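You operate a simulated robot arm through the tools that you are given. There is no shell and no other tool. Be economical: measure what you need, move in short steps, check, and stop when the job is done.

You are at the controls of a simulated robot arm. One attempt, no reset.

## Task
Roll up the teal tie and lay it in the green cell.
Fine: swing the keeper arm over it before you wind, and off again after.

Only the result counts: the job must be done as asked and must still hold three seconds after the hand-in. Knocking over, shifting, dropping, spilling or breaking anything else fails it.

## Robot
A 7-joint arm with a two-finger parallel gripper, fixed in place. Base frame: the origin is at the foot of the arm, x ahead of it, y to its left, z up; the work surface is at about z = 0.786. Units: m, rad, N and s.
With the tool pointing down near the work surface it reaches from about 0.3 to 0.7 m from the base axis. Its first joint turns from -1.152 to 1.152 rad. Payload 1.57 kg.
Tool frame: the origin (TCP) lies between the finger pads and is the grasp point; the fingertips stand 0.03 m ahead of it; z points along the fingers, y is the line along which they close. Largest opening 0.11 m; finger width 0.024, thickness 0.012; the body of the gripper, 0.048 by 0.112 m, starts 0.078 m behind the TCP.
Orientation is that of the tool frame in the base frame, as a unit quaternion [w, x, y, z]. With the fingers straight down and closing along the base's y, the tool's x points along the base's -x, its y along +y and its z along -z.

## Interface
- The arm moves only by the tool apply_moves. Its arguments are lists of equal length, an entry for each row: "translation": the shift along the tool's x, y, z in m, a list of three; "rotation": the turn, a rotation vector about the tool's x, y, z in rad, a list of three; "jaw": the closure, from 0 (fully open) to 1 (shut). In form: {"translation": [[x, y, z], ...], "rotation": [[ax, ay, az], ...], "jaw": [jaw, ...]}. A call has 1 to 8 rows; each row shifts and turns the commanded pose from where the row before left it, along the tool's axes as they then stand. A row lasts 0.2 s, in which the tool goes at most 0.05 m and 0.15 rad; a call with a longer step from one row to the next is refused whole, and so is a gripper value outside its range. Where a pose cannot be reached the arm comes as near as it can. A force on the tool above 90 N (or 10 N above the force at the start of the call, whichever is more), or a blocked arm, ends the call early, and 0.2 s more pass. Each finger travels about 0.108 m/s and halts on what it meets, pressing with about 23 N; the grip force reading is that of the motor and also rises with nothing between the fingers. The clock runs only during rows and for 0.2 s after the last one: add rows that do not move to give the fingers time. It gives the time, the measured TCP pose, the force on the tool (base axes), the opening and the grip force at its end, in the units of the frame above (readings bear some noise).
- Cameras (640 x 400 px; columns grow to the right, rows downward): "scene" is fixed at [0.1681, -0.3961, 1.4023]; the picture's right is [0.80, -0.60, 0.00], its down [-0.35, -0.46, -0.82] and it looks along [0.49, 0.65, -0.58] (base axes); focal length 297 px, centre (320, 200). "wrist" rides on the gripper at [-0.036, 0, -0.08] in the tool frame; the picture's right is [0.00, -1.00, 0.00], its down [0.97, 0.00, -0.24] and it looks along [0.24, 0.00, 0.97] (tool axes); focal length 218 px, centre (320, 200).
- grab_frame(camera): a new picture of that camera. No time passes.
- probe_pixels(camera, pixels): there is no depth. For up to 12 entries [column, row, z] of the newest picture of that camera ("zoom" is the newest enlarged one), the place [x, y] in the base frame at which the ray of that pixel passes the height z, good to about 0.002 m, but the place of the scene camera against the robot may be out by one fixed shift of up to 0.012 m in any direction. No time passes.
- close_up(camera, box): a new picture of the part [left, top, right, bottom] of that camera's present view, enlarged. No time passes.
- finish_job(): hands the job in; it is judged then, once.

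Go step by step. Measure first, check grasps and placings, and put right what went wrong. The budget is 80 turns and 38 pictures, counting those below and the enlarged ones. Unless the task says otherwise, let go and move clear before handing in, and close with one line.

The tools are called by a JSON object that holds its "op" and its "data". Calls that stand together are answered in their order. apply_moves: Moves the arm, as the interface text tells. Its arguments: {"type":"object","properties":{"translation":{"type":"array"},"rotation":{"type":"array"},"jaw":{"type":"array"}},"required":["translation","rotation","jaw"]} The other tools are called the same way: grab_frame (camera) takes a picture; probe_pixels (camera, pixels) gives the place at which the rays of pixels pass given heights; close_up (camera, box) takes an enlarged picture of a part of a camera's view; finish_job () hands the job in.

At the start:

```text
t: 0.0
tool_pos: [0.3555, -0.0228, 1.2277]
tool_rot: [0.0, 0.0, 1.0, 0.0]
ft_force: [-0.5, 0.7, 0.4]
gripper_width: 0.1101
gripper_force: 0.1
```

scene: 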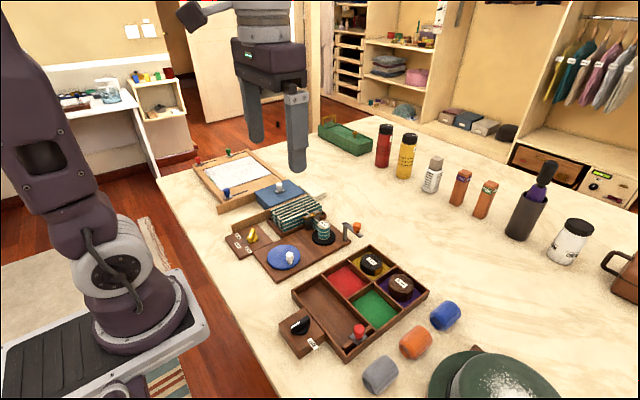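
wrist: 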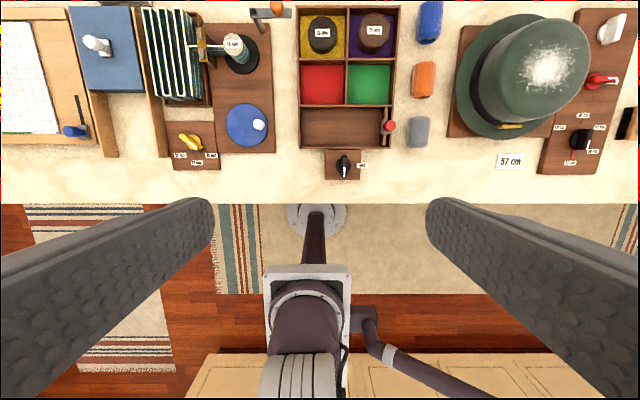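

The pictures show a tie-rolling fixture around scene (290,235) and a cell box around (360,295). I'll enlarge both.

{"op": "close_up", "data": {"camera": "scene", "box": [220, 170, 380, 290]}}

{"op": "close_up", "data": {"camera": "wrist", "box": [60, 0, 300, 170]}}

{"op": "close_up", "data": {"camera": "scene", "box": [270, 230, 450, 370]}}

```text
3.33 times, centred on (300, 230) of scene
```

zoom: 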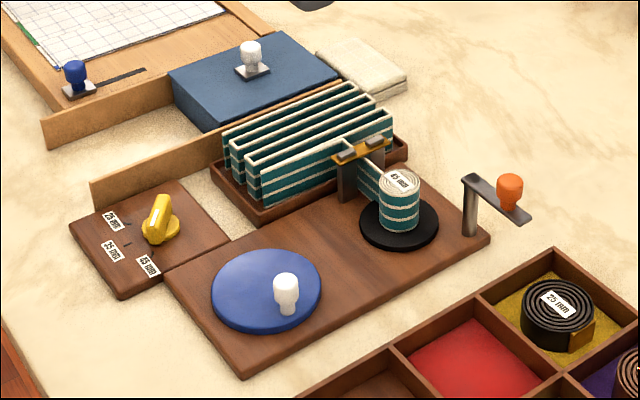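

```text
2.35 times, centred on (180, 85) of wrist
```

zoom: 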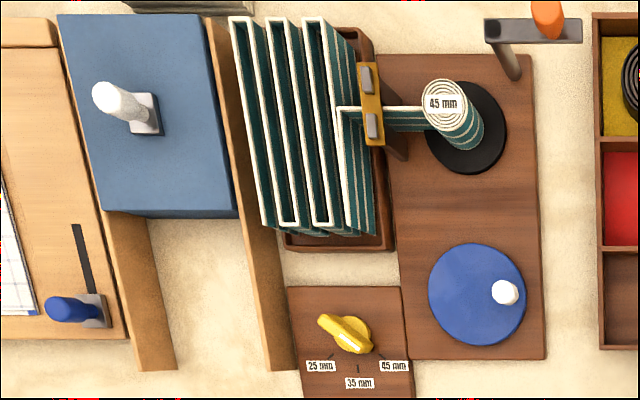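

```text
2.86 times, centred on (360, 300) of scene
```

zoom: 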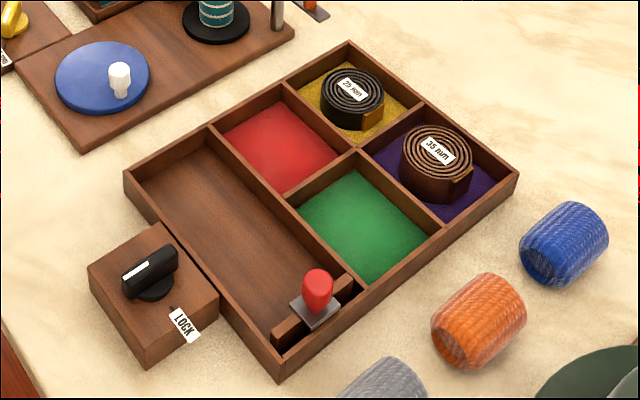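

The fixture has a yellow dial (25/35/45 mm), a blue crank, a spindle holding a roll tagged 45 mm, and a keeper arm with an orange knob. I'll move the wrist camera closer above it to measure.

{"op": "apply_moves", "data": {"translation": [[-0.013, 0.034, 0.02], [-0.013, 0.034, 0.02], [-0.013, 0.034, 0.02], [-0.013, 0.034, 0.02], [-0.013, 0.034, 0.02], [0, 0, 0]], "rotation": [[0, 0, 0], [0, 0, 0], [0, 0, 0], [0, 0, 0], [0, 0, 0], [0, 0, 0]], "jaw": [0, 0, 0, 0, 0, 0]}}

{"op": "grab_frame", "data": {"camera": "wrist"}}

```text
t: 1.4
tool_pos: [0.4201, 0.1472, 1.1275]
tool_rot: [0.001, -0.001, 1.0, -0.001]
ft_force: [-0.1, -0.2, -0.5]
gripper_width: 0.1098
gripper_force: 0.1
```

```text
32 pictures are left
```

wrist: 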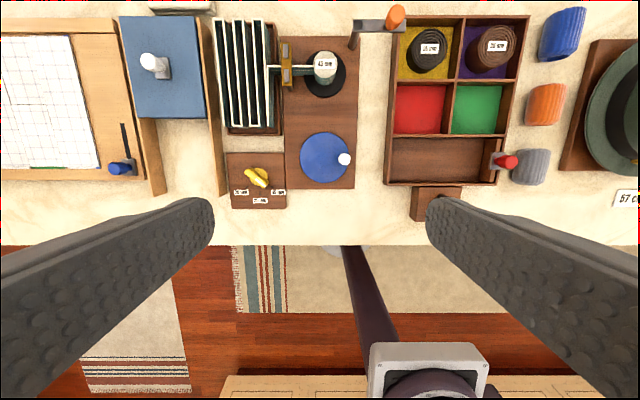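

{"op": "close_up", "data": {"camera": "wrist", "box": [205, 0, 425, 215]}}

{"op": "probe_pixels", "data": {"camera": "wrist", "pixels": [[325, 157, 0.8], [344, 159, 0.8], [344, 159, 0.84], [325, 80, 0.8], [325, 62, 0.85], [395, 17, 0.85], [395, 17, 0.88], [353, 44, 0.786], [257, 177, 0.81], [286, 60, 0.86], [478, 110, 0.79], [392, 22, 0.88]]}}

{"op": "probe_pixels", "data": {"camera": "scene", "pixels": [[286, 257, 0.8], [290, 257, 0.84], [323, 235, 0.8], [320, 216, 0.85], [357, 228, 0.8], [357, 228, 0.86], [260, 235, 0.81], [376, 305, 0.79], [356, 217, 0.86], [338, 225, 0.8], [338, 215, 0.85]]}}

```text
1.86 times, centred on (315, 108) of wrist
```

zoom: 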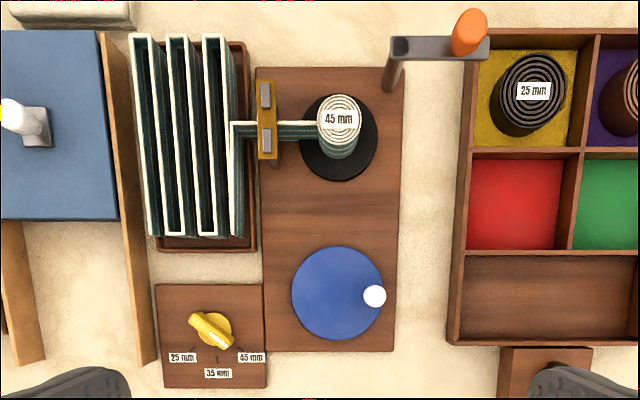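

```text
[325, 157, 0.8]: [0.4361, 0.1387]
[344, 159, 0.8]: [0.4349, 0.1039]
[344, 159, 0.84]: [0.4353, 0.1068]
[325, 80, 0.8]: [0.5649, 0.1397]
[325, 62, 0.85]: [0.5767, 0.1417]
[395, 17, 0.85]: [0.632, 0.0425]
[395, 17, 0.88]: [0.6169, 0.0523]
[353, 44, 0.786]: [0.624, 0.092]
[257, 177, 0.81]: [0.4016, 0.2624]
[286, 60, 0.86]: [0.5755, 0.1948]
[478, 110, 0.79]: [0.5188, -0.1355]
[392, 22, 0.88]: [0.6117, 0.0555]
```

```text
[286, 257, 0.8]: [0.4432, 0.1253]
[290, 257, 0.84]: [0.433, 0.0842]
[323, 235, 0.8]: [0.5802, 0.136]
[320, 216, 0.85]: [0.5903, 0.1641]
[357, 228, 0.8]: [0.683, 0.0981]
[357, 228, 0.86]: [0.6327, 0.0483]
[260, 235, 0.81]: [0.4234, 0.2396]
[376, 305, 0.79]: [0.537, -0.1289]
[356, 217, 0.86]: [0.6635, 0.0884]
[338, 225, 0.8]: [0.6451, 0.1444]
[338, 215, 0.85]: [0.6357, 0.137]
```

The spindle is near (0.57, 0.14), the crank disc near (0.436, 0.139) and the keeper post near (0.62, 0.09). I'll go lower over the fixture so I can measure heights from a second viewpoint.

{"op": "apply_moves", "data": {"translation": [[-0.035, 0.0, 0.03], [-0.035, 0.0, 0.03], [-0.015, 0, 0.03], [0, 0, 0]], "rotation": [[0, 0, 0], [0, 0, 0], [0, 0, 0], [0, 0, 0]], "jaw": [0, 0, 0, 0]}}

{"op": "grab_frame", "data": {"camera": "wrist"}}

```text
t: 2.4
tool_pos: [0.5065, 0.1464, 1.0379]
tool_rot: [0.001, 0.0, 1.0, -0.001]
ft_force: [0.0, -0.3, 0.3]
gripper_width: 0.11
gripper_force: 0.0
```

```text
30 pictures are left
```

wrist: 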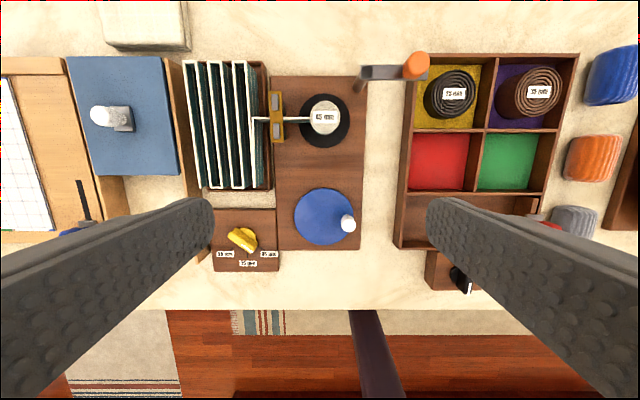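

{"op": "probe_pixels", "data": {"camera": "wrist", "pixels": [[324, 216, 0.8], [348, 224, 0.83], [348, 224, 0.86], [325, 119, 0.8], [325, 118, 0.85], [416, 66, 0.86], [416, 66, 0.89], [416, 66, 0.92], [360, 85, 0.8], [364, 72, 0.87], [242, 239, 0.83], [510, 160, 0.79]]}}

{"op": "close_up", "data": {"camera": "wrist", "box": [205, 55, 445, 280]}}

{"op": "close_up", "data": {"camera": "scene", "box": [225, 210, 305, 260]}}

```text
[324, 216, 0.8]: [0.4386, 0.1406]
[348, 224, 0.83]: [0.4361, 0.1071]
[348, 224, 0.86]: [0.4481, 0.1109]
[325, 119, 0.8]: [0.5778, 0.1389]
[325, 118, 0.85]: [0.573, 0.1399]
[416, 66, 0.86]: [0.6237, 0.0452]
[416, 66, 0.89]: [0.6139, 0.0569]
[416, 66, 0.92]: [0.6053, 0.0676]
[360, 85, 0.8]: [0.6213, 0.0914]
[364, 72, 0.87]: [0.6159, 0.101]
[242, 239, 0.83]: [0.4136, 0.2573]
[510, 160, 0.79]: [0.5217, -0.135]
```

```text
1.78 times, centred on (325, 168) of wrist
```

zoom: 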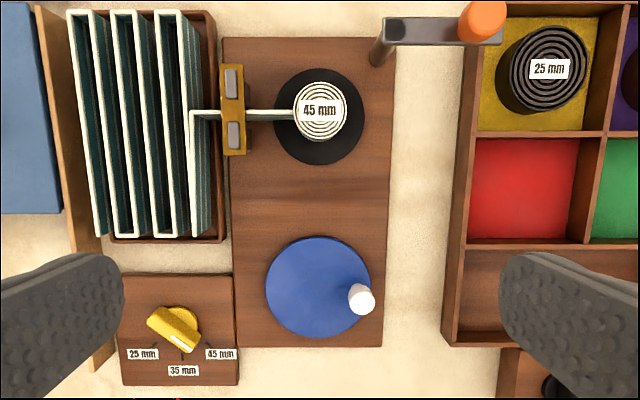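

```text
8.00 times, centred on (265, 235) of scene
```

zoom: 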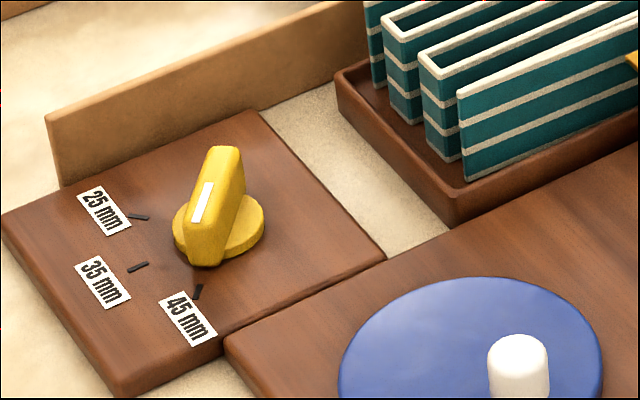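

I'll check whether the dial pointer lies on the 45 mark, using the direction of the ridge against the tick.

{"op": "probe_pixels", "data": {"camera": "zoom", "pixels": [[210, 183, 0.825], [195, 222, 0.825], [225, 147, 0.825], [192, 240, 0.825], [198, 285, 0.795], [195, 297, 0.795], [132, 270, 0.795], [147, 264, 0.795], [130, 216, 0.795], [148, 218, 0.795], [218, 232, 0.8], [210, 150, 0.825]]}}

{"op": "close_up", "data": {"camera": "wrist", "box": [210, 205, 290, 275]}}

```text
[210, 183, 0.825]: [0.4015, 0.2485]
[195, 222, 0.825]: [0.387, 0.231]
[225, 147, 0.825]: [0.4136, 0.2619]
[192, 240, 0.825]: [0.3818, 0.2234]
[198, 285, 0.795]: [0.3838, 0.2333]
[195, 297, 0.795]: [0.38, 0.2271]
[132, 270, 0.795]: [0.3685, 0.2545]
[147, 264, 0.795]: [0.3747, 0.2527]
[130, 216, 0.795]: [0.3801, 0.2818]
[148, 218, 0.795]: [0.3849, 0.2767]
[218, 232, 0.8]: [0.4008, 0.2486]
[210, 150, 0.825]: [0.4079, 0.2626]
```

```text
5.71 times, centred on (250, 240) of wrist
```

zoom: 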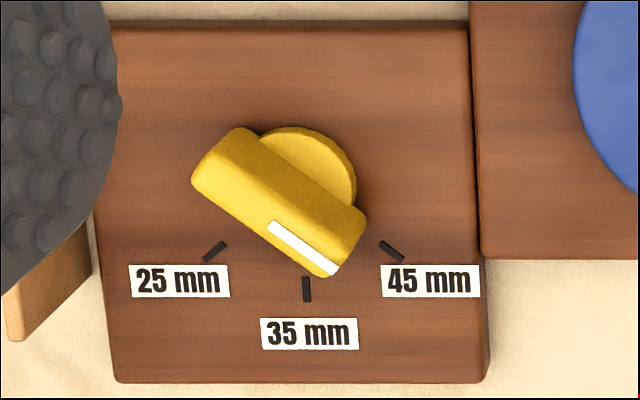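

The dial mark runs parallel to the 45 tick, at about 36°, so the dial is already right. Next I'll put the camera above the keeper knob to locate it and see the spiral.

{"op": "apply_moves", "data": {"translation": [[-0.027, -0.032, 0.018], [-0.027, -0.032, 0.018], [-0.027, -0.031, 0.018], [0, 0, 0]], "rotation": [[0, 0, 0], [0, 0, 0], [0, 0, 0], [0, 0, 0]], "jaw": [0, 0, 0, 0]}}

{"op": "close_up", "data": {"camera": "wrist", "box": [140, 60, 420, 260]}}

```text
t: 3.4
tool_pos: [0.586, 0.0522, 0.9848]
tool_rot: [0.0, 0.0, 1.0, 0.0]
ft_force: [0.3, -0.6, 0.1]
gripper_width: 0.11
gripper_force: 0.1
```

```text
2.00 times, centred on (280, 160) of wrist
```

zoom: 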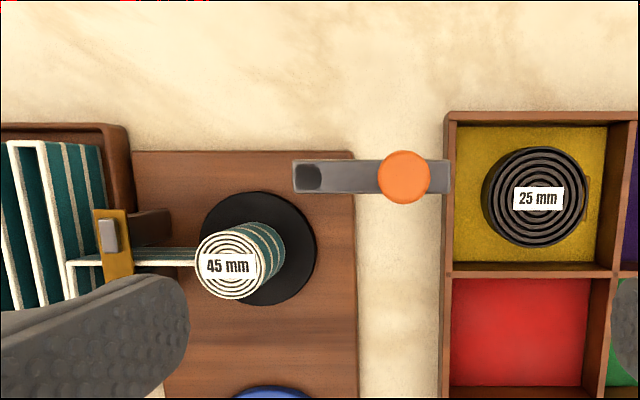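

{"op": "probe_pixels", "data": {"camera": "zoom", "pixels": [[404, 176, 0.865], [404, 176, 0.875], [404, 176, 0.885], [312, 177, 0.85], [312, 177, 0.86], [293, 177, 0.855], [451, 177, 0.855], [258, 247, 0.795], [229, 265, 0.84], [229, 265, 0.85], [229, 265, 0.86], [117, 240, 0.86]]}}

{"op": "close_up", "data": {"camera": "wrist", "box": [210, 150, 300, 220]}}

{"op": "close_up", "data": {"camera": "scene", "box": [290, 195, 380, 255]}}

```text
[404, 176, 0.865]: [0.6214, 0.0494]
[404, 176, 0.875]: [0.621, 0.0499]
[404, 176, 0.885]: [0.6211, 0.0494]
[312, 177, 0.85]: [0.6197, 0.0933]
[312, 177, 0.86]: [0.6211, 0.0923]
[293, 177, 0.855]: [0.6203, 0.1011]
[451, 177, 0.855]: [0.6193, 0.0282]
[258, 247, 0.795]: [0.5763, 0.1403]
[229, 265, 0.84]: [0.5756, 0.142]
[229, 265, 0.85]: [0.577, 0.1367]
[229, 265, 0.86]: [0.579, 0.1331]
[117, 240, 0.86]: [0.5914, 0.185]
```

```text
5.71 times, centred on (255, 185) of wrist
```

zoom: 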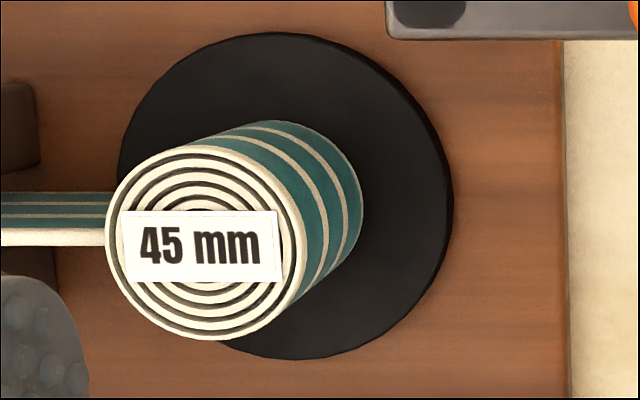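

```text
6.67 times, centred on (335, 225) of scene
```

zoom: 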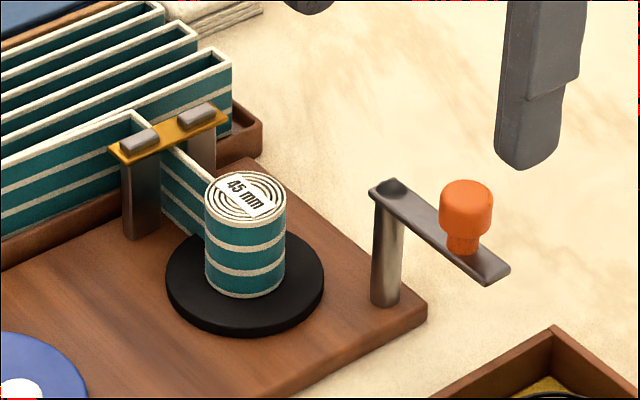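

The pivot is at (0.620, 0.0925) and the keeper knob at (0.621, 0.0495). The arm tip has a 0.064 m reach, which matches the distance to the spindle at (0.576, 0.140). I'll go down onto the knob head with the tips at about z 0.86, above the arm.

{"op": "apply_moves", "data": {"translation": [[-0.035, -0.0025, 0], [0, 0, 0.04], [0, 0, 0.04], [0, 0, 0.014], [0, 0, 0]], "rotation": [[0, 0, 0], [0, 0, 0], [0, 0, 0], [0, 0, 0], [0, 0, 0]], "jaw": [0.5, 0.5, 0.5, 0.5, 0.5]}}

{"op": "close_up", "data": {"camera": "scene", "box": [310, 170, 400, 250]}}

```text
t: 4.6
tool_pos: [0.6216, 0.0491, 0.8902]
tool_rot: [0.0, 0.0, 1.0, 0.0]
ft_force: [0.4, 0.1, -0.4]
gripper_width: 0.055
gripper_force: 0.2
```

```text
5.00 times, centred on (355, 210) of scene
```

zoom: 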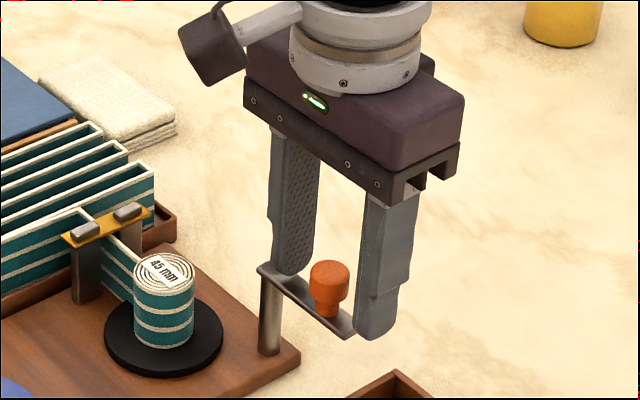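

The fingers straddle the orange knob, with the tips just above the arm. I'll close on it.

{"op": "apply_moves", "data": {"translation": [[0, 0, -0.003], [0, 0, 0], [0, 0, 0]], "rotation": [[0, 0, 0], [0, 0, 0], [0, 0, 0]], "jaw": [0.8, 0.85, 0.85]}}

```text
t: 5.4
tool_pos: [0.6224, 0.0495, 0.8929]
tool_rot: [-0.001, 0.0, 1.0, 0.0]
ft_force: [0.2, -0.5, -7.5]
gripper_width: 0.0212
gripper_force: 34.7
```

The knob is gripped at 21 mm. I'll swing it 138° clockwise about the post, bringing it over the roll.

{"op": "apply_moves", "data": {"translation": [[0.01275, 0.0019, 0], [0.0116, 0.0056, 0], [0.0094, 0.0088, 0], [0.0064, 0.0112, 0], [0.0028, 0.0126, 0], [-0.0011, 0.0128, 0], [-0.0049, 0.0119, 0], [-0.0082, 0.01, 0]], "rotation": [[0, 0, 0], [0, 0, 0], [0, 0, 0], [0, 0, 0], [0, 0, 0], [0, 0, 0], [0, 0, 0], [0, 0, 0]], "jaw": [0.82, 0.82, 0.82, 0.82, 0.82, 0.82, 0.82, 0.82]}}

{"op": "close_up", "data": {"camera": "scene", "box": [290, 170, 380, 250]}}

```text
t: 7.2
tool_pos: [0.5922, 0.125, 0.8931]
tool_rot: [0.0, 0.0, 1.0, 0.0]
ft_force: [-1.0, 0.7, -1.1]
gripper_width: 0.0214
gripper_force: 17.3
```

```text
5.00 times, centred on (335, 210) of scene
```

zoom: 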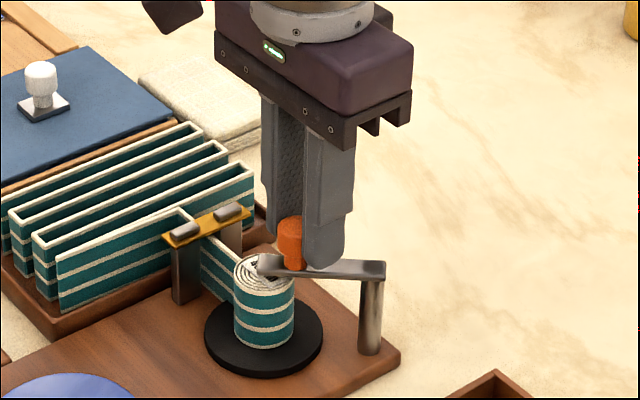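

The keeper tip now lies over the roll. I'll release gently, rise, and look down at the crank.

{"op": "apply_moves", "data": {"translation": [[0, 0, 0], [0, 0, 0], [0, 0, -0.045], [0, 0, -0.025], [0.048, -0.005, 0], [0.048, -0.005, 0], [0.048, -0.005, 0], [0.02, 0, 0]], "rotation": [[0, 0, 0], [0, 0, 0], [0, 0, 0], [0, 0, 0], [0, 0, 0], [0, 0, 0], [0, 0, 0], [0, 0, 0]], "jaw": [0.6, 0.6, 0.6, 0.6, 0.6, 0.6, 0.6, 0.6]}}

{"op": "grab_frame", "data": {"camera": "wrist"}}

```text
t: 9.0
tool_pos: [0.4271, 0.1087, 0.9643]
tool_rot: [0.0, 0.0, 1.0, 0.0]
ft_force: [-0.3, -0.2, 0.1]
gripper_width: 0.0441
gripper_force: 0.0
```

```text
21 pictures are left
```

wrist: 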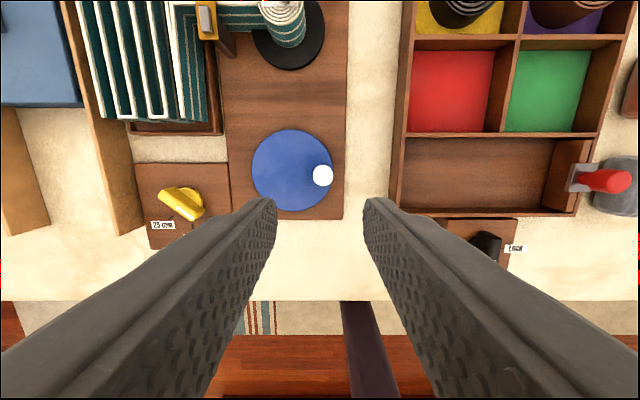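

{"op": "probe_pixels", "data": {"camera": "wrist", "pixels": [[323, 175, 0.825], [323, 175, 0.835], [323, 175, 0.845], [292, 170, 0.805], [253, 170, 0.805], [332, 170, 0.805], [292, 130, 0.805], [292, 211, 0.805]]}}

{"op": "close_up", "data": {"camera": "scene", "box": [265, 235, 325, 285]}}

```text
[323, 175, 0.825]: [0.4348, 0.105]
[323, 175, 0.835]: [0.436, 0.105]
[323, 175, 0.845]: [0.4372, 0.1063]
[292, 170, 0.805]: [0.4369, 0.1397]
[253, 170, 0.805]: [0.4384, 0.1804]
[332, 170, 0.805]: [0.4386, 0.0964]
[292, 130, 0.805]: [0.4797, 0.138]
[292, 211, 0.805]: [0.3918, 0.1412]
```

```text
8.00 times, centred on (295, 260) of scene
```

zoom: 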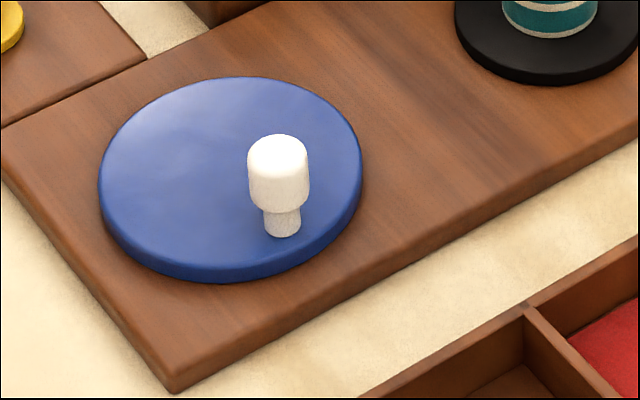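

The crank knob is at (0.4355, 0.1055) and the disc centre at (0.436, 0.1385), so the crank radius is 0.033 m. I'll go down and grip the knob.

{"op": "apply_moves", "data": {"translation": [[-0.0085, -0.0032, 0], [0, 0, 0.045], [0, 0, 0.045], [0, 0, 0.031], [0, 0, 0], [0, 0, 0], [0, 0, 0]], "rotation": [[0, 0, 0], [0, 0, 0], [0, 0, 0], [0, 0, 0], [0, 0, 0], [0, 0, 0], [0, 0, 0]], "jaw": [0.6, 0.6, 0.6, 0.6, 0.6, 0.86, 0.86]}}

{"op": "close_up", "data": {"camera": "scene", "box": [250, 190, 370, 290]}}

```text
t: 10.6
tool_pos: [0.4379, 0.108, 0.8429]
tool_rot: [0.001, 0.0, 1.0, 0.0]
ft_force: [0.2, -6.6, -2.5]
gripper_width: 0.0219
gripper_force: 3.7
```

```text
4.00 times, centred on (310, 240) of scene
```

zoom: 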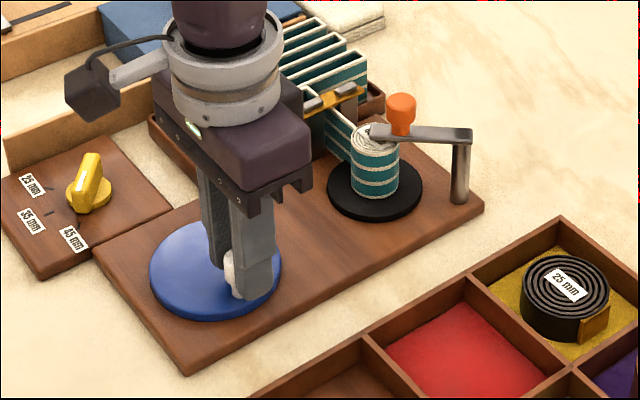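

The knob is gripped at 22 mm. As a direction test, I'll turn it 60° anticlockwise seen from above.

{"op": "apply_moves", "data": {"translation": [[-0.0083, 0.0011, 0], [-0.0077, 0.0032, 0], [-0.0066, 0.005, 0], [-0.0051, 0.0067, 0], [0, 0, 0]], "rotation": [[0, 0, 0], [0, 0, 0], [0, 0, 0], [0, 0, 0], [0, 0, 0]], "jaw": [0.82, 0.82, 0.82, 0.82, 0.82]}}

{"op": "close_up", "data": {"camera": "scene", "box": [250, 190, 370, 290]}}

```text
t: 11.8
tool_pos: [0.4645, 0.1225, 0.8425]
tool_rot: [0.0, 0.0, 1.0, -0.001]
ft_force: [-0.8, 0.4, -0.7]
gripper_width: 0.0197
gripper_force: 0.0
```

```text
4.00 times, centred on (310, 240) of scene
```

zoom: 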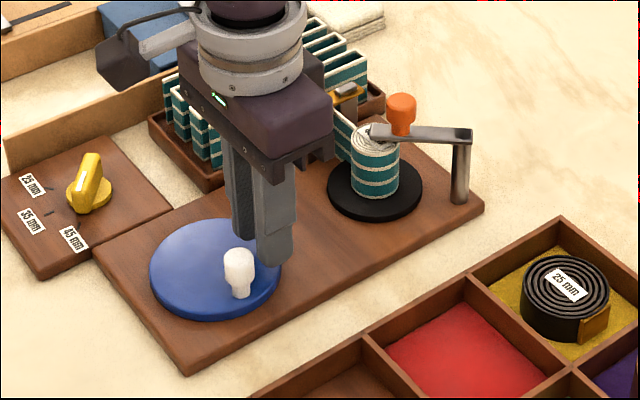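

The knob slipped out, because jaw 0.82 equals its width. I'll open up, line up in y, slide back over the knob and grip more firmly.

{"op": "apply_moves", "data": {"translation": [[0, 0, 0], [0, -0.0155, 0], [0.014, 0, 0], [0.0142, 0, 0], [0, 0, 0], [0, 0, 0], [0, 0, 0]], "rotation": [[0, 0, 0], [0, 0, 0], [0, 0, 0], [0, 0, 0], [0, 0, 0], [0, 0, 0], [0, 0, 0]], "jaw": [0.6, 0.6, 0.6, 0.6, 0.6, 0.95, 0.95]}}

```text
t: 13.4
tool_pos: [0.4357, 0.1057, 0.8427]
tool_rot: [0.0, 0.001, 1.0, -0.001]
ft_force: [0.8, -12.3, -0.3]
gripper_width: 0.0193
gripper_force: 33.6
```

It's gripped firmly at 19.3 mm. I'll retry the anticlockwise test.

{"op": "apply_moves", "data": {"translation": [[-0.0085, 0.0011, 0], [-0.008, 0.0033, 0], [-0.0068, 0.0052, 0], [-0.0052, 0.0069, 0], [0, 0, 0]], "rotation": [[0, 0, 0], [0, 0, 0], [0, 0, 0], [0, 0, 0], [0, 0, 0]], "jaw": [0.95, 0.95, 0.95, 0.95, 0.95]}}

{"op": "close_up", "data": {"camera": "scene", "box": [250, 190, 370, 290]}}

```text
t: 14.6
tool_pos: [0.4656, 0.1241, 0.8431]
tool_rot: [0.001, 0.001, 1.0, 0.001]
ft_force: [9.2, -3.6, 8.1]
gripper_width: 0.019
gripper_force: 33.2
```

```text
4.00 times, centred on (310, 240) of scene
```

zoom: 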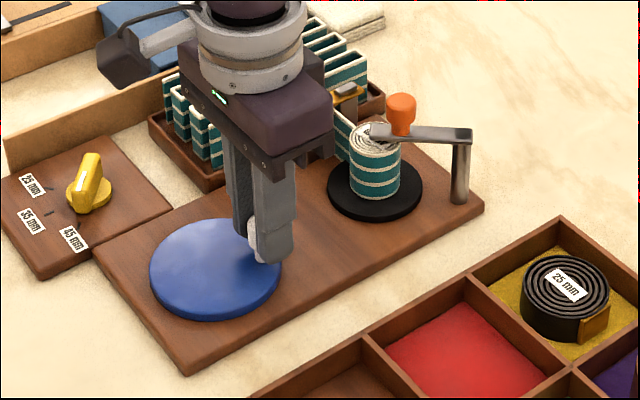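

The disc turned with the knob. I'll check the roll itself to see whether it wound on.

{"op": "close_up", "data": {"camera": "scene", "box": [310, 200, 360, 245]}}

```text
8.89 times, centred on (335, 222) of scene
```

zoom: 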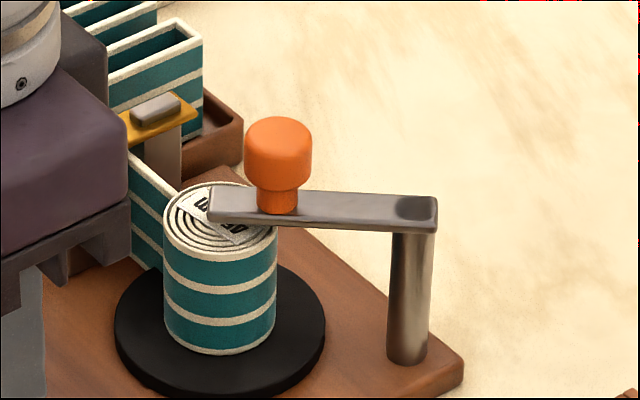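

The roll is slightly wider (12.8 px against 12.3 px), which fits winding on. I'll do one full anticlockwise turn.

{"op": "apply_moves", "data": {"translation": [[-0.0033, 0.025, 0], [0.0154, 0.0201, 0], [0.025, 0.0033, 0], [0.0201, -0.0154, 0], [0.0033, -0.025, 0], [-0.0154, -0.0201, 0], [-0.025, -0.0033, 0], [-0.0201, 0.0154, 0]], "rotation": [[0, 0, 0], [0, 0, 0], [0, 0, 0], [0, 0, 0], [0, 0, 0], [0, 0, 0], [0, 0, 0], [0, 0, 0]], "jaw": [0.95, 0.95, 0.95, 0.95, 0.95, 0.95, 0.95, 0.95]}}

{"op": "close_up", "data": {"camera": "scene", "box": [250, 190, 370, 290]}}

```text
t: 16.4
tool_pos: [0.4662, 0.1231, 0.8423]
tool_rot: [0.001, 0.0, 1.0, 0.001]
ft_force: [6.5, -2.8, -16.5]
gripper_width: 0.0191
gripper_force: 33.4
```

```text
4.00 times, centred on (310, 240) of scene
```

zoom: 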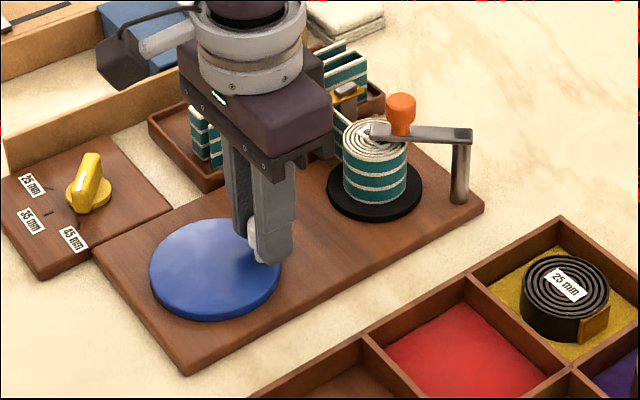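

The roll has grown and the folds have shrunk, so the direction is right and the knob is still held. Another turn.

{"op": "apply_moves", "data": {"translation": [[-0.0033, 0.025, 0], [0.0154, 0.0201, 0], [0.025, 0.0033, 0], [0.0201, -0.0154, 0], [0.0033, -0.025, 0], [-0.0154, -0.0201, 0], [-0.025, -0.0033, 0], [-0.0201, 0.0154, 0]], "rotation": [[0, 0, 0], [0, 0, 0], [0, 0, 0], [0, 0, 0], [0, 0, 0], [0, 0, 0], [0, 0, 0], [0, 0, 0]], "jaw": [0.95, 0.95, 0.95, 0.95, 0.95, 0.95, 0.95, 0.95]}}

{"op": "close_up", "data": {"camera": "scene", "box": [250, 190, 370, 290]}}

```text
t: 18.2
tool_pos: [0.4653, 0.1262, 0.8436]
tool_rot: [0.002, -0.001, 1.0, 0.001]
ft_force: [6.4, -2.1, -19.2]
gripper_width: 0.0191
gripper_force: 33.5
```

```text
4.00 times, centred on (310, 240) of scene
```

zoom: 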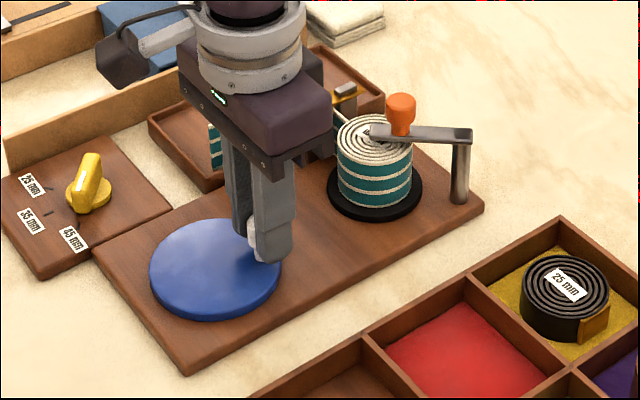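

Only one fold is left. Another turn.

{"op": "apply_moves", "data": {"translation": [[-0.0033, 0.025, 0], [0.0154, 0.0201, 0], [0.025, 0.0033, 0], [0.0201, -0.0154, 0], [0.0033, -0.025, 0], [-0.0154, -0.0201, 0], [-0.025, -0.0033, 0], [-0.0201, 0.0154, 0]], "rotation": [[0, 0, 0], [0, 0, 0], [0, 0, 0], [0, 0, 0], [0, 0, 0], [0, 0, 0], [0, 0, 0], [0, 0, 0]], "jaw": [0.95, 0.95, 0.95, 0.95, 0.95, 0.95, 0.95, 0.95]}}

{"op": "close_up", "data": {"camera": "scene", "box": [250, 190, 370, 290]}}

```text
t: 20.0
tool_pos: [0.4655, 0.1257, 0.8423]
tool_rot: [0.002, -0.001, 1.0, 0.0]
ft_force: [7.0, -2.7, -19.3]
gripper_width: 0.0191
gripper_force: 33.2
```

```text
4.00 times, centred on (310, 240) of scene
```

zoom: 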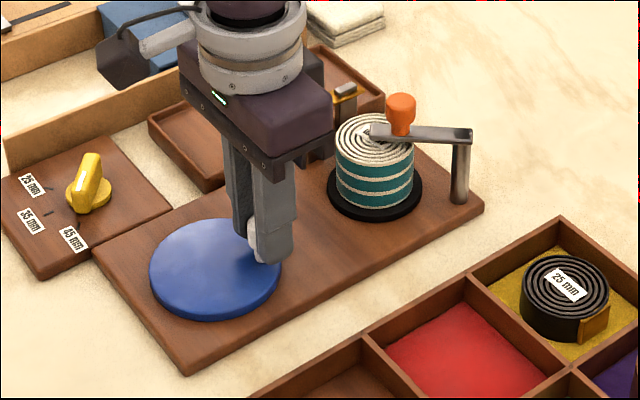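

The tray is empty and the roll looks full. I'll release the crank, rise and inspect from above.

{"op": "apply_moves", "data": {"translation": [[0, 0, 0], [0, 0, 0], [0, 0, -0.045], [0, 0, -0.045], [-0.02, 0, -0.04], [0, 0, 0]], "rotation": [[0, 0, 0], [0, 0, 0], [0, 0, 0], [0, 0, 0], [0, 0, 0], [0, 0, 0]], "jaw": [0.65, 0.65, 0.65, 0.65, 0.65, 0.65]}}

{"op": "close_up", "data": {"camera": "wrist", "box": [160, 20, 480, 220]}}

```text
t: 21.4
tool_pos: [0.4856, 0.1225, 0.9726]
tool_rot: [0.0, 0.001, 1.0, -0.001]
ft_force: [-1.1, 0.2, -0.4]
gripper_width: 0.0383
gripper_force: 0.1
```

```text
2.00 times, centred on (320, 120) of wrist
```

zoom: 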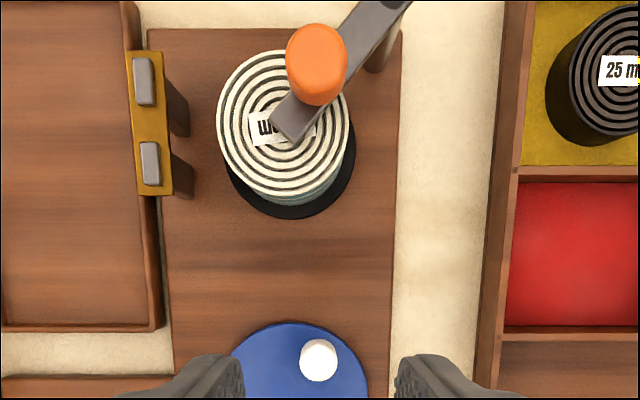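

The tie is fully rolled with no tail. Next I'll grip the keeper knob again, at about (0.5915, 0.1245).

{"op": "apply_moves", "data": {"translation": [[-0.036, 0.001, 0], [-0.035, 0.001, 0], [-0.035, 0, 0], [0, 0, 0.04], [0, 0, 0.039], [0, 0, 0], [0, 0, 0], [0, 0, 0]], "rotation": [[0, 0, 0], [0, 0, 0], [0, 0, 0], [0, 0, 0], [0, 0, 0], [0, 0, 0], [0, 0, 0], [0, 0, 0]], "jaw": [0.6, 0.6, 0.6, 0.6, 0.6, 0.6, 0.92, 0.92]}}

```text
t: 23.2
tool_pos: [0.592, 0.1259, 0.8936]
tool_rot: [0.001, 0.0, 1.0, 0.0]
ft_force: [3.4, -0.6, -7.5]
gripper_width: 0.0209
gripper_force: 34.5
```

The knob is gripped at 20.9 mm. I'll swing back along the same arc to its original place.

{"op": "apply_moves", "data": {"translation": [[0.0082, -0.01, 0], [0.0049, -0.0119, 0], [0.0011, -0.0128, 0], [-0.0028, -0.0126, 0], [-0.0064, -0.0112, 0], [-0.0094, -0.0088, 0], [-0.0116, -0.0056, 0], [-0.01275, -0.0019, 0]], "rotation": [[0, 0, 0], [0, 0, 0], [0, 0, 0], [0, 0, 0], [0, 0, 0], [0, 0, 0], [0, 0, 0], [0, 0, 0]], "jaw": [0.92, 0.92, 0.92, 0.92, 0.92, 0.92, 0.92, 0.92]}}

{"op": "apply_moves", "data": {"translation": [[0, 0, 0], [0, 0, 0], [0, 0, -0.045], [0, 0, -0.045], [0.03, 0.03, -0.02], [0.03, 0.03, 0], [0.02, 0.0, 0], [0, 0, 0]], "rotation": [[0, 0, 0], [0, 0, 0], [0, 0, 0], [0, 0, 0], [0, 0, 0], [0, 0, 0], [0, 0, 0], [0, 0, 0]], "jaw": [0.6, 0.6, 0.6, 0.6, 0.3, 0, 0, 0]}}

{"op": "grab_frame", "data": {"camera": "wrist"}}

```text
t: 25.0
tool_pos: [0.6198, 0.0499, 0.893]
tool_rot: [-0.001, 0.0, 1.0, -0.001]
ft_force: [-7.8, 1.0, 2.3]
gripper_width: 0.0209
gripper_force: 34.6
```

```text
t: 26.8
tool_pos: [0.539, 0.1121, 1.0027]
tool_rot: [0.0, 0.0, 1.0, 0.0]
ft_force: [0.0, -0.1, -0.2]
gripper_width: 0.1098
gripper_force: 0.1
```

```text
11 pictures are left
```

wrist: 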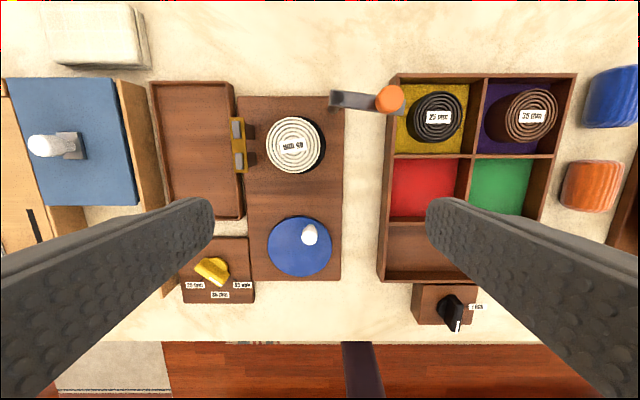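

The keeper is back and the roll stands free on the spindle. I'll measure the roll and the green cell.

{"op": "probe_pixels", "data": {"camera": "wrist", "pixels": [[266, 145, 0.842], [322, 145, 0.842], [295, 117, 0.842], [295, 173, 0.842], [295, 145, 0.842], [246, 145, 0.86], [474, 158, 0.791], [536, 158, 0.791], [524, 214, 0.791], [500, 157, 0.815], [465, 156, 0.815], [556, 156, 0.815]]}}

{"op": "close_up", "data": {"camera": "wrist", "box": [370, 60, 610, 210]}}

{"op": "close_up", "data": {"camera": "scene", "box": [290, 200, 440, 360]}}

```text
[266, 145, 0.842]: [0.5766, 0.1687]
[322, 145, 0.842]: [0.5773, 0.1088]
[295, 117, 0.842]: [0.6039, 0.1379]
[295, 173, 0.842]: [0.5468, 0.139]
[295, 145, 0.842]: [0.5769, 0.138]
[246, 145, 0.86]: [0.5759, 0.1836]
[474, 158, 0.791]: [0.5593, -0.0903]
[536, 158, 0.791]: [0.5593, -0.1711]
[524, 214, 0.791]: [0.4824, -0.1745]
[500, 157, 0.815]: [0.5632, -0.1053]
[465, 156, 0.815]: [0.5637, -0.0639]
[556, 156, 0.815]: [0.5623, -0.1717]
```

```text
2.67 times, centred on (490, 135) of wrist
```

zoom: 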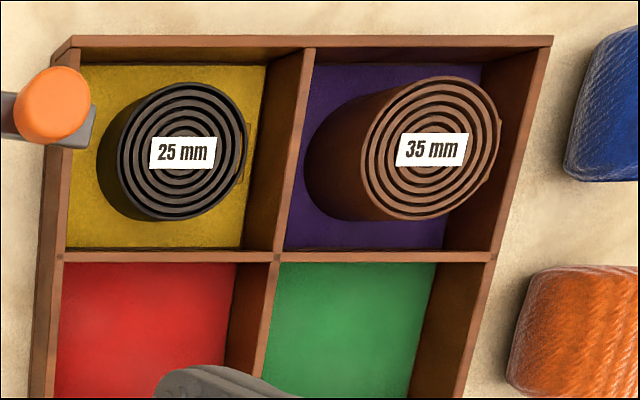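

```text
2.50 times, centred on (365, 280) of scene
```

zoom: 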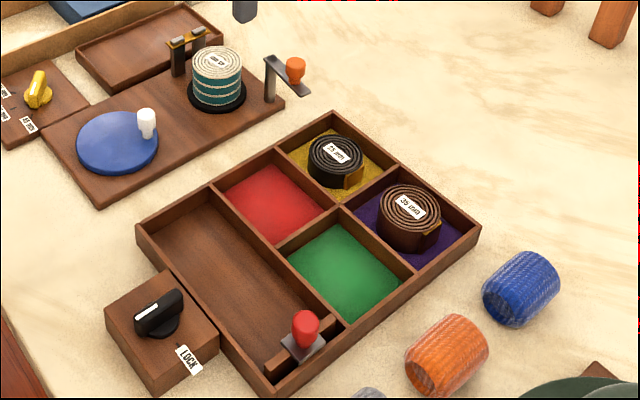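

The roll is 59 mm across, centred at (0.5765, 0.1385), with its top near 0.846. The green cell is about 78 mm square, centred near (0.520, −0.132), with walls up to about 0.815. I'll grip only the upper 18 mm, closing along x to stay clear of the guide, so I'll turn the tool 90° first.

{"op": "apply_moves", "data": {"translation": [[0, 0, 0], [0, 0, 0], [0, 0, 0], [0, 0, 0], [0, 0, 0], [0, 0, 0], [0, 0, 0], [0, 0, 0]], "rotation": [[0, 0, 0.149], [0, 0, 0.149], [0, 0, 0.149], [0, 0, 0.149], [0, 0, 0.149], [0, 0, 0.149], [0, 0, 0.149], [0, 0, 0.149]], "jaw": [0, 0, 0, 0, 0, 0, 0, 0]}}

{"op": "apply_moves", "data": {"translation": [[0, 0, 0], [0, 0, 0], [0, 0, 0], [0, 0, 0]], "rotation": [[0, 0, 0.13], [0, 0, 0.13], [0, 0, 0.1188], [0, 0, 0]], "jaw": [0, 0, 0, 0]}}

```text
t: 28.6
tool_pos: [0.5401, 0.1102, 1.0038]
tool_rot: [0.0, 0.563, 0.826, -0.001]
ft_force: [-0.5, -0.7, -0.3]
gripper_width: 0.1099
gripper_force: 0.1
```

```text
t: 29.6
tool_pos: [0.5398, 0.1113, 1.0033]
tool_rot: [-0.001, 0.707, 0.707, 0.001]
ft_force: [1.0, -0.3, 0.4]
gripper_width: 0.11
gripper_force: 0.1
```

The tool now has x along base +y and y along base +x. I'll centre over the roll, partly lower, and check.

{"op": "apply_moves", "data": {"translation": [[0.0272, 0.0367, 0], [0, 0, 0.04], [0, 0, 0.04], [0, 0, 0]], "rotation": [[0, 0, 0], [0, 0, 0], [0, 0, 0], [0, 0, 0]], "jaw": [0.1, 0.1, 0.1, 0.1]}}

{"op": "grab_frame", "data": {"camera": "wrist"}}

```text
t: 30.6
tool_pos: [0.576, 0.1382, 0.9238]
tool_rot: [-0.001, 0.707, 0.707, 0.0]
ft_force: [-0.2, -0.4, 0.0]
gripper_width: 0.099
gripper_force: 0.1
```

```text
8 pictures are left
```

wrist: 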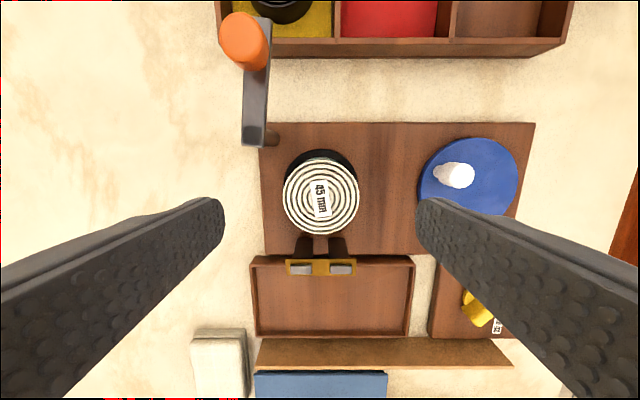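

The roll is centred between the fingers (column 321). I'll lower to TCP z 0.858 and close.

{"op": "apply_moves", "data": {"translation": [[0, 0, 0.035], [0, 0, 0.0308], [0, 0, 0], [0, 0, 0], [0, 0, 0], [0, 0, 0]], "rotation": [[0, 0, 0], [0, 0, 0], [0, 0, 0], [0, 0, 0], [0, 0, 0], [0, 0, 0]], "jaw": [0.2, 0.3, 0.3, 0.55, 0.55, 0.55]}}

{"op": "close_up", "data": {"camera": "scene", "box": [280, 170, 370, 250]}}

```text
t: 32.0
tool_pos: [0.5771, 0.1369, 0.8575]
tool_rot: [-0.001, 0.707, 0.707, 0.0]
ft_force: [0.5, 0.7, 1.3]
gripper_width: 0.0563
gripper_force: 23.3
```

```text
5.00 times, centred on (325, 210) of scene
```

zoom: 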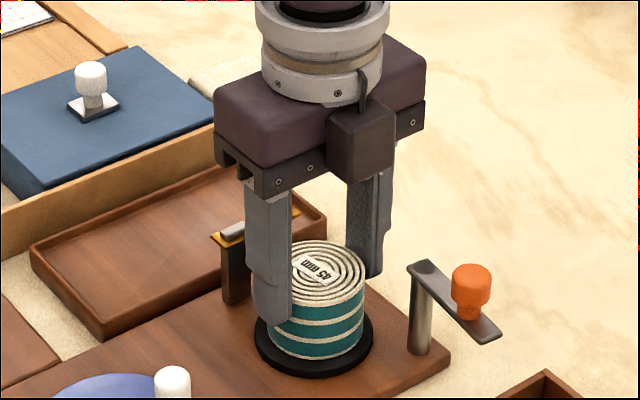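

The roll is gripped at 56 mm. I'll lift straight up about 0.11 m and check.

{"op": "apply_moves", "data": {"translation": [[0, 0, -0.015], [0, 0, -0.025], [0, 0, -0.035], [0, 0, -0.04], [0, 0, 0]], "rotation": [[0, 0, 0], [0, 0, 0], [0, 0, 0], [0, 0, 0], [0, 0, 0]], "jaw": [0.55, 0.55, 0.55, 0.55, 0.55]}}

{"op": "apply_moves", "data": {"translation": [[-0.03, -0.0065, 0], [-0.0445, -0.0095, 0], [-0.0445, -0.0095, 0], [-0.0445, -0.0095, 0], [-0.0445, -0.0095, 0], [-0.035, -0.0075, 0], [-0.0257, -0.004, 0], [0, 0, 0]], "rotation": [[0, 0, 0], [0, 0, 0], [0, 0, 0], [0, 0, 0], [0, 0, 0], [0, 0, 0], [0, 0, 0], [0, 0, 0]], "jaw": [0.55, 0.55, 0.55, 0.55, 0.55, 0.55, 0.55, 0.55]}}

{"op": "grab_frame", "data": {"camera": "wrist"}}

```text
t: 33.2
tool_pos: [0.5751, 0.1383, 0.9727]
tool_rot: [0.0, 0.708, 0.707, 0.0]
ft_force: [-0.3, 0.5, -1.0]
gripper_width: 0.0564
gripper_force: 22.7
```

```text
t: 35.0
tool_pos: [0.5205, -0.1322, 0.9743]
tool_rot: [0.0, 0.707, 0.707, 0.0]
ft_force: [0.4, 0.2, -0.5]
gripper_width: 0.0559
gripper_force: 23.3
```

```text
6 pictures are left
```

wrist: 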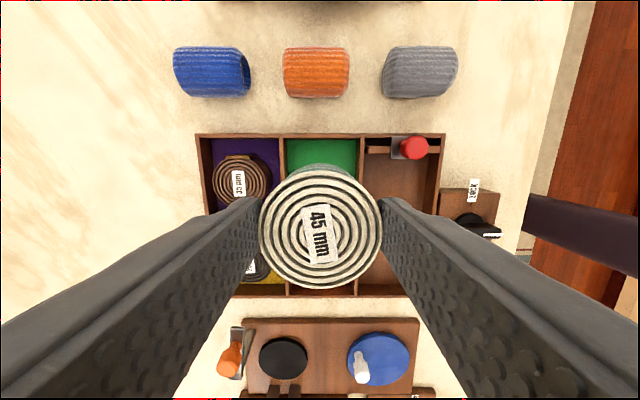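

The roll is held above the cell. I'll measure the cell walls from here to fix the centre.

{"op": "probe_pixels", "data": {"camera": "wrist", "pixels": [[282, 150, 0.815], [361, 150, 0.815], [320, 136, 0.815], [320, 292, 0.815], [287, 155, 0.791], [357, 155, 0.791], [320, 140, 0.791], [320, 284, 0.791]]}}

{"op": "close_up", "data": {"camera": "wrist", "box": [250, 115, 390, 215]}}

```text
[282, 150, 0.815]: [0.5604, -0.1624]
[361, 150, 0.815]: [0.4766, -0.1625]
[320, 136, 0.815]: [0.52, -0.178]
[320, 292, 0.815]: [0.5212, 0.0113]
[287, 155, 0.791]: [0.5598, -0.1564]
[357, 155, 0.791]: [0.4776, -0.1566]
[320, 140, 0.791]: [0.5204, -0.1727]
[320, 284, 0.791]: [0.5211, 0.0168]
```

```text
4.00 times, centred on (320, 165) of wrist
```

zoom: 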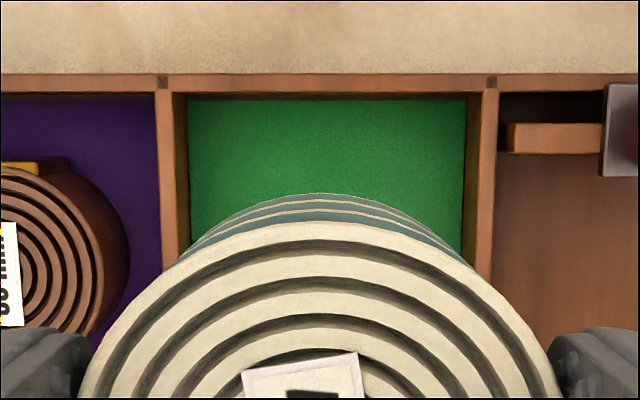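

The cell centre works out at (0.519, −0.1285). I'll shift slightly and lower to just above the floor.

{"op": "apply_moves", "data": {"translation": [[0.0035, -0.0017, 0], [0, 0, 0.04], [0, 0, 0.04], [0, 0, 0.03], [0, 0, 0.01], [0, 0, 0]], "rotation": [[0, 0, 0], [0, 0, 0], [0, 0, 0], [0, 0, 0], [0, 0, 0], [0, 0, 0]], "jaw": [0.55, 0.55, 0.55, 0.55, 0.55, 0.55]}}

{"op": "close_up", "data": {"camera": "scene", "box": [300, 220, 460, 350]}}

```text
t: 36.4
tool_pos: [0.5177, -0.1273, 0.8517]
tool_rot: [0.0, 0.707, 0.707, 0.001]
ft_force: [0.1, 0.0, -1.1]
gripper_width: 0.0559
gripper_force: 22.9
```

```text
3.08 times, centred on (380, 285) of scene
```

zoom: 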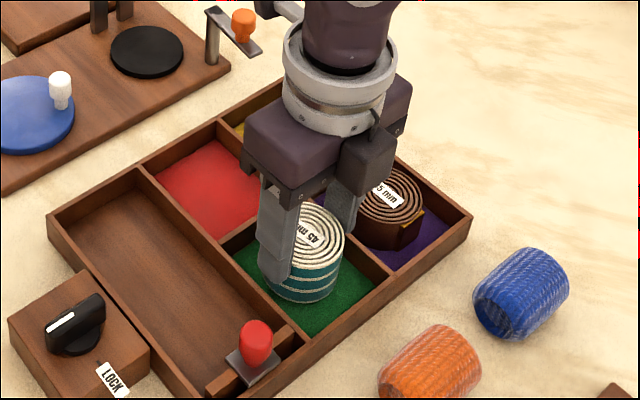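

The roll is inside the green cell, a few millimetres above the floor. I'll lower in small steps and watch the force.

{"op": "apply_moves", "data": {"translation": [[0, 0, 0.0015], [0, 0, 0.0015], [0, 0, 0]], "rotation": [[0, 0, 0], [0, 0, 0], [0, 0, 0]], "jaw": [0.55, 0.55, 0.55]}}

```text
t: 37.2
tool_pos: [0.5176, -0.1273, 0.8499]
tool_rot: [0.0, 0.707, 0.707, 0.0]
ft_force: [0.0, 0.2, -0.6]
gripper_width: 0.0559
gripper_force: 22.5
```

{"op": "apply_moves", "data": {"translation": [[0, 0, 0.001], [0, 0, 0.001], [0, 0, 0]], "rotation": [[0, 0, 0], [0, 0, 0], [0, 0, 0]], "jaw": [0.55, 0.55, 0.55]}}

```text
t: 38.0
tool_pos: [0.5185, -0.1274, 0.8477]
tool_rot: [0.001, 0.708, 0.706, 0.0]
ft_force: [-0.4, 1.0, -0.8]
gripper_width: 0.0559
gripper_force: 22.8
```

There's no contact yet, with the tips near 0.818. One more small step.

{"op": "apply_moves", "data": {"translation": [[0, 0, 0.001], [0, 0, 0.001], [0, 0, 0]], "rotation": [[0, 0, 0], [0, 0, 0], [0, 0, 0]], "jaw": [0.55, 0.55, 0.55]}}

{"op": "close_up", "data": {"camera": "scene", "box": [345, 260, 425, 325]}}

```text
t: 38.8
tool_pos: [0.5192, -0.1261, 0.8459]
tool_rot: [0.0, 0.707, 0.707, 0.0]
ft_force: [0.8, 0.0, 0.3]
gripper_width: 0.0562
gripper_force: 23.5
```

```text
6.15 times, centred on (385, 292) of scene
```

zoom: 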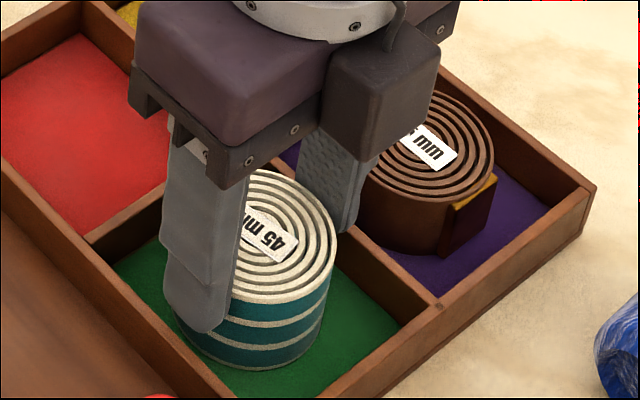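

The roll looks essentially at floor level. I'll open only about 5 mm per side and rise straight up.

{"op": "apply_moves", "data": {"translation": [[0, 0, 0], [0, 0, 0], [0, 0, 0], [0, 0, -0.02], [0, 0, -0.04], [0, 0, -0.045], [0, 0, -0.04], [0, 0, 0]], "rotation": [[0, 0, 0], [0, 0, 0], [0, 0, 0], [0, 0, 0], [0, 0, 0], [0, 0, 0], [0, 0, 0], [0, 0, 0]], "jaw": [0.45, 0.41, 0.41, 0.41, 0.41, 0.41, 0.41, 0.41]}}

{"op": "grab_frame", "data": {"camera": "scene"}}

```text
t: 40.6
tool_pos: [0.518, -0.1268, 0.9929]
tool_rot: [0.0, 0.708, 0.706, -0.001]
ft_force: [-0.4, -0.2, 0.2]
gripper_width: 0.0649
gripper_force: 0.0
```

```text
2 pictures are left
```

scene: 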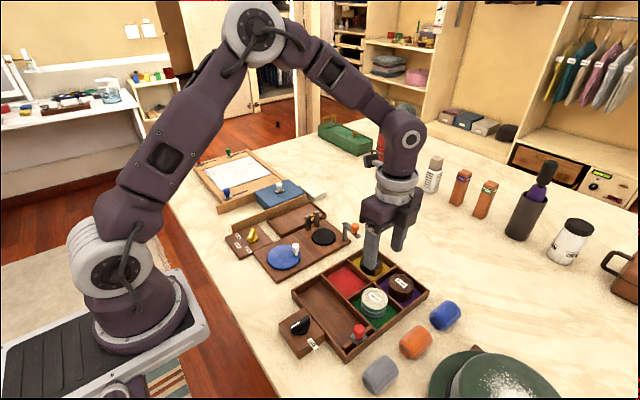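

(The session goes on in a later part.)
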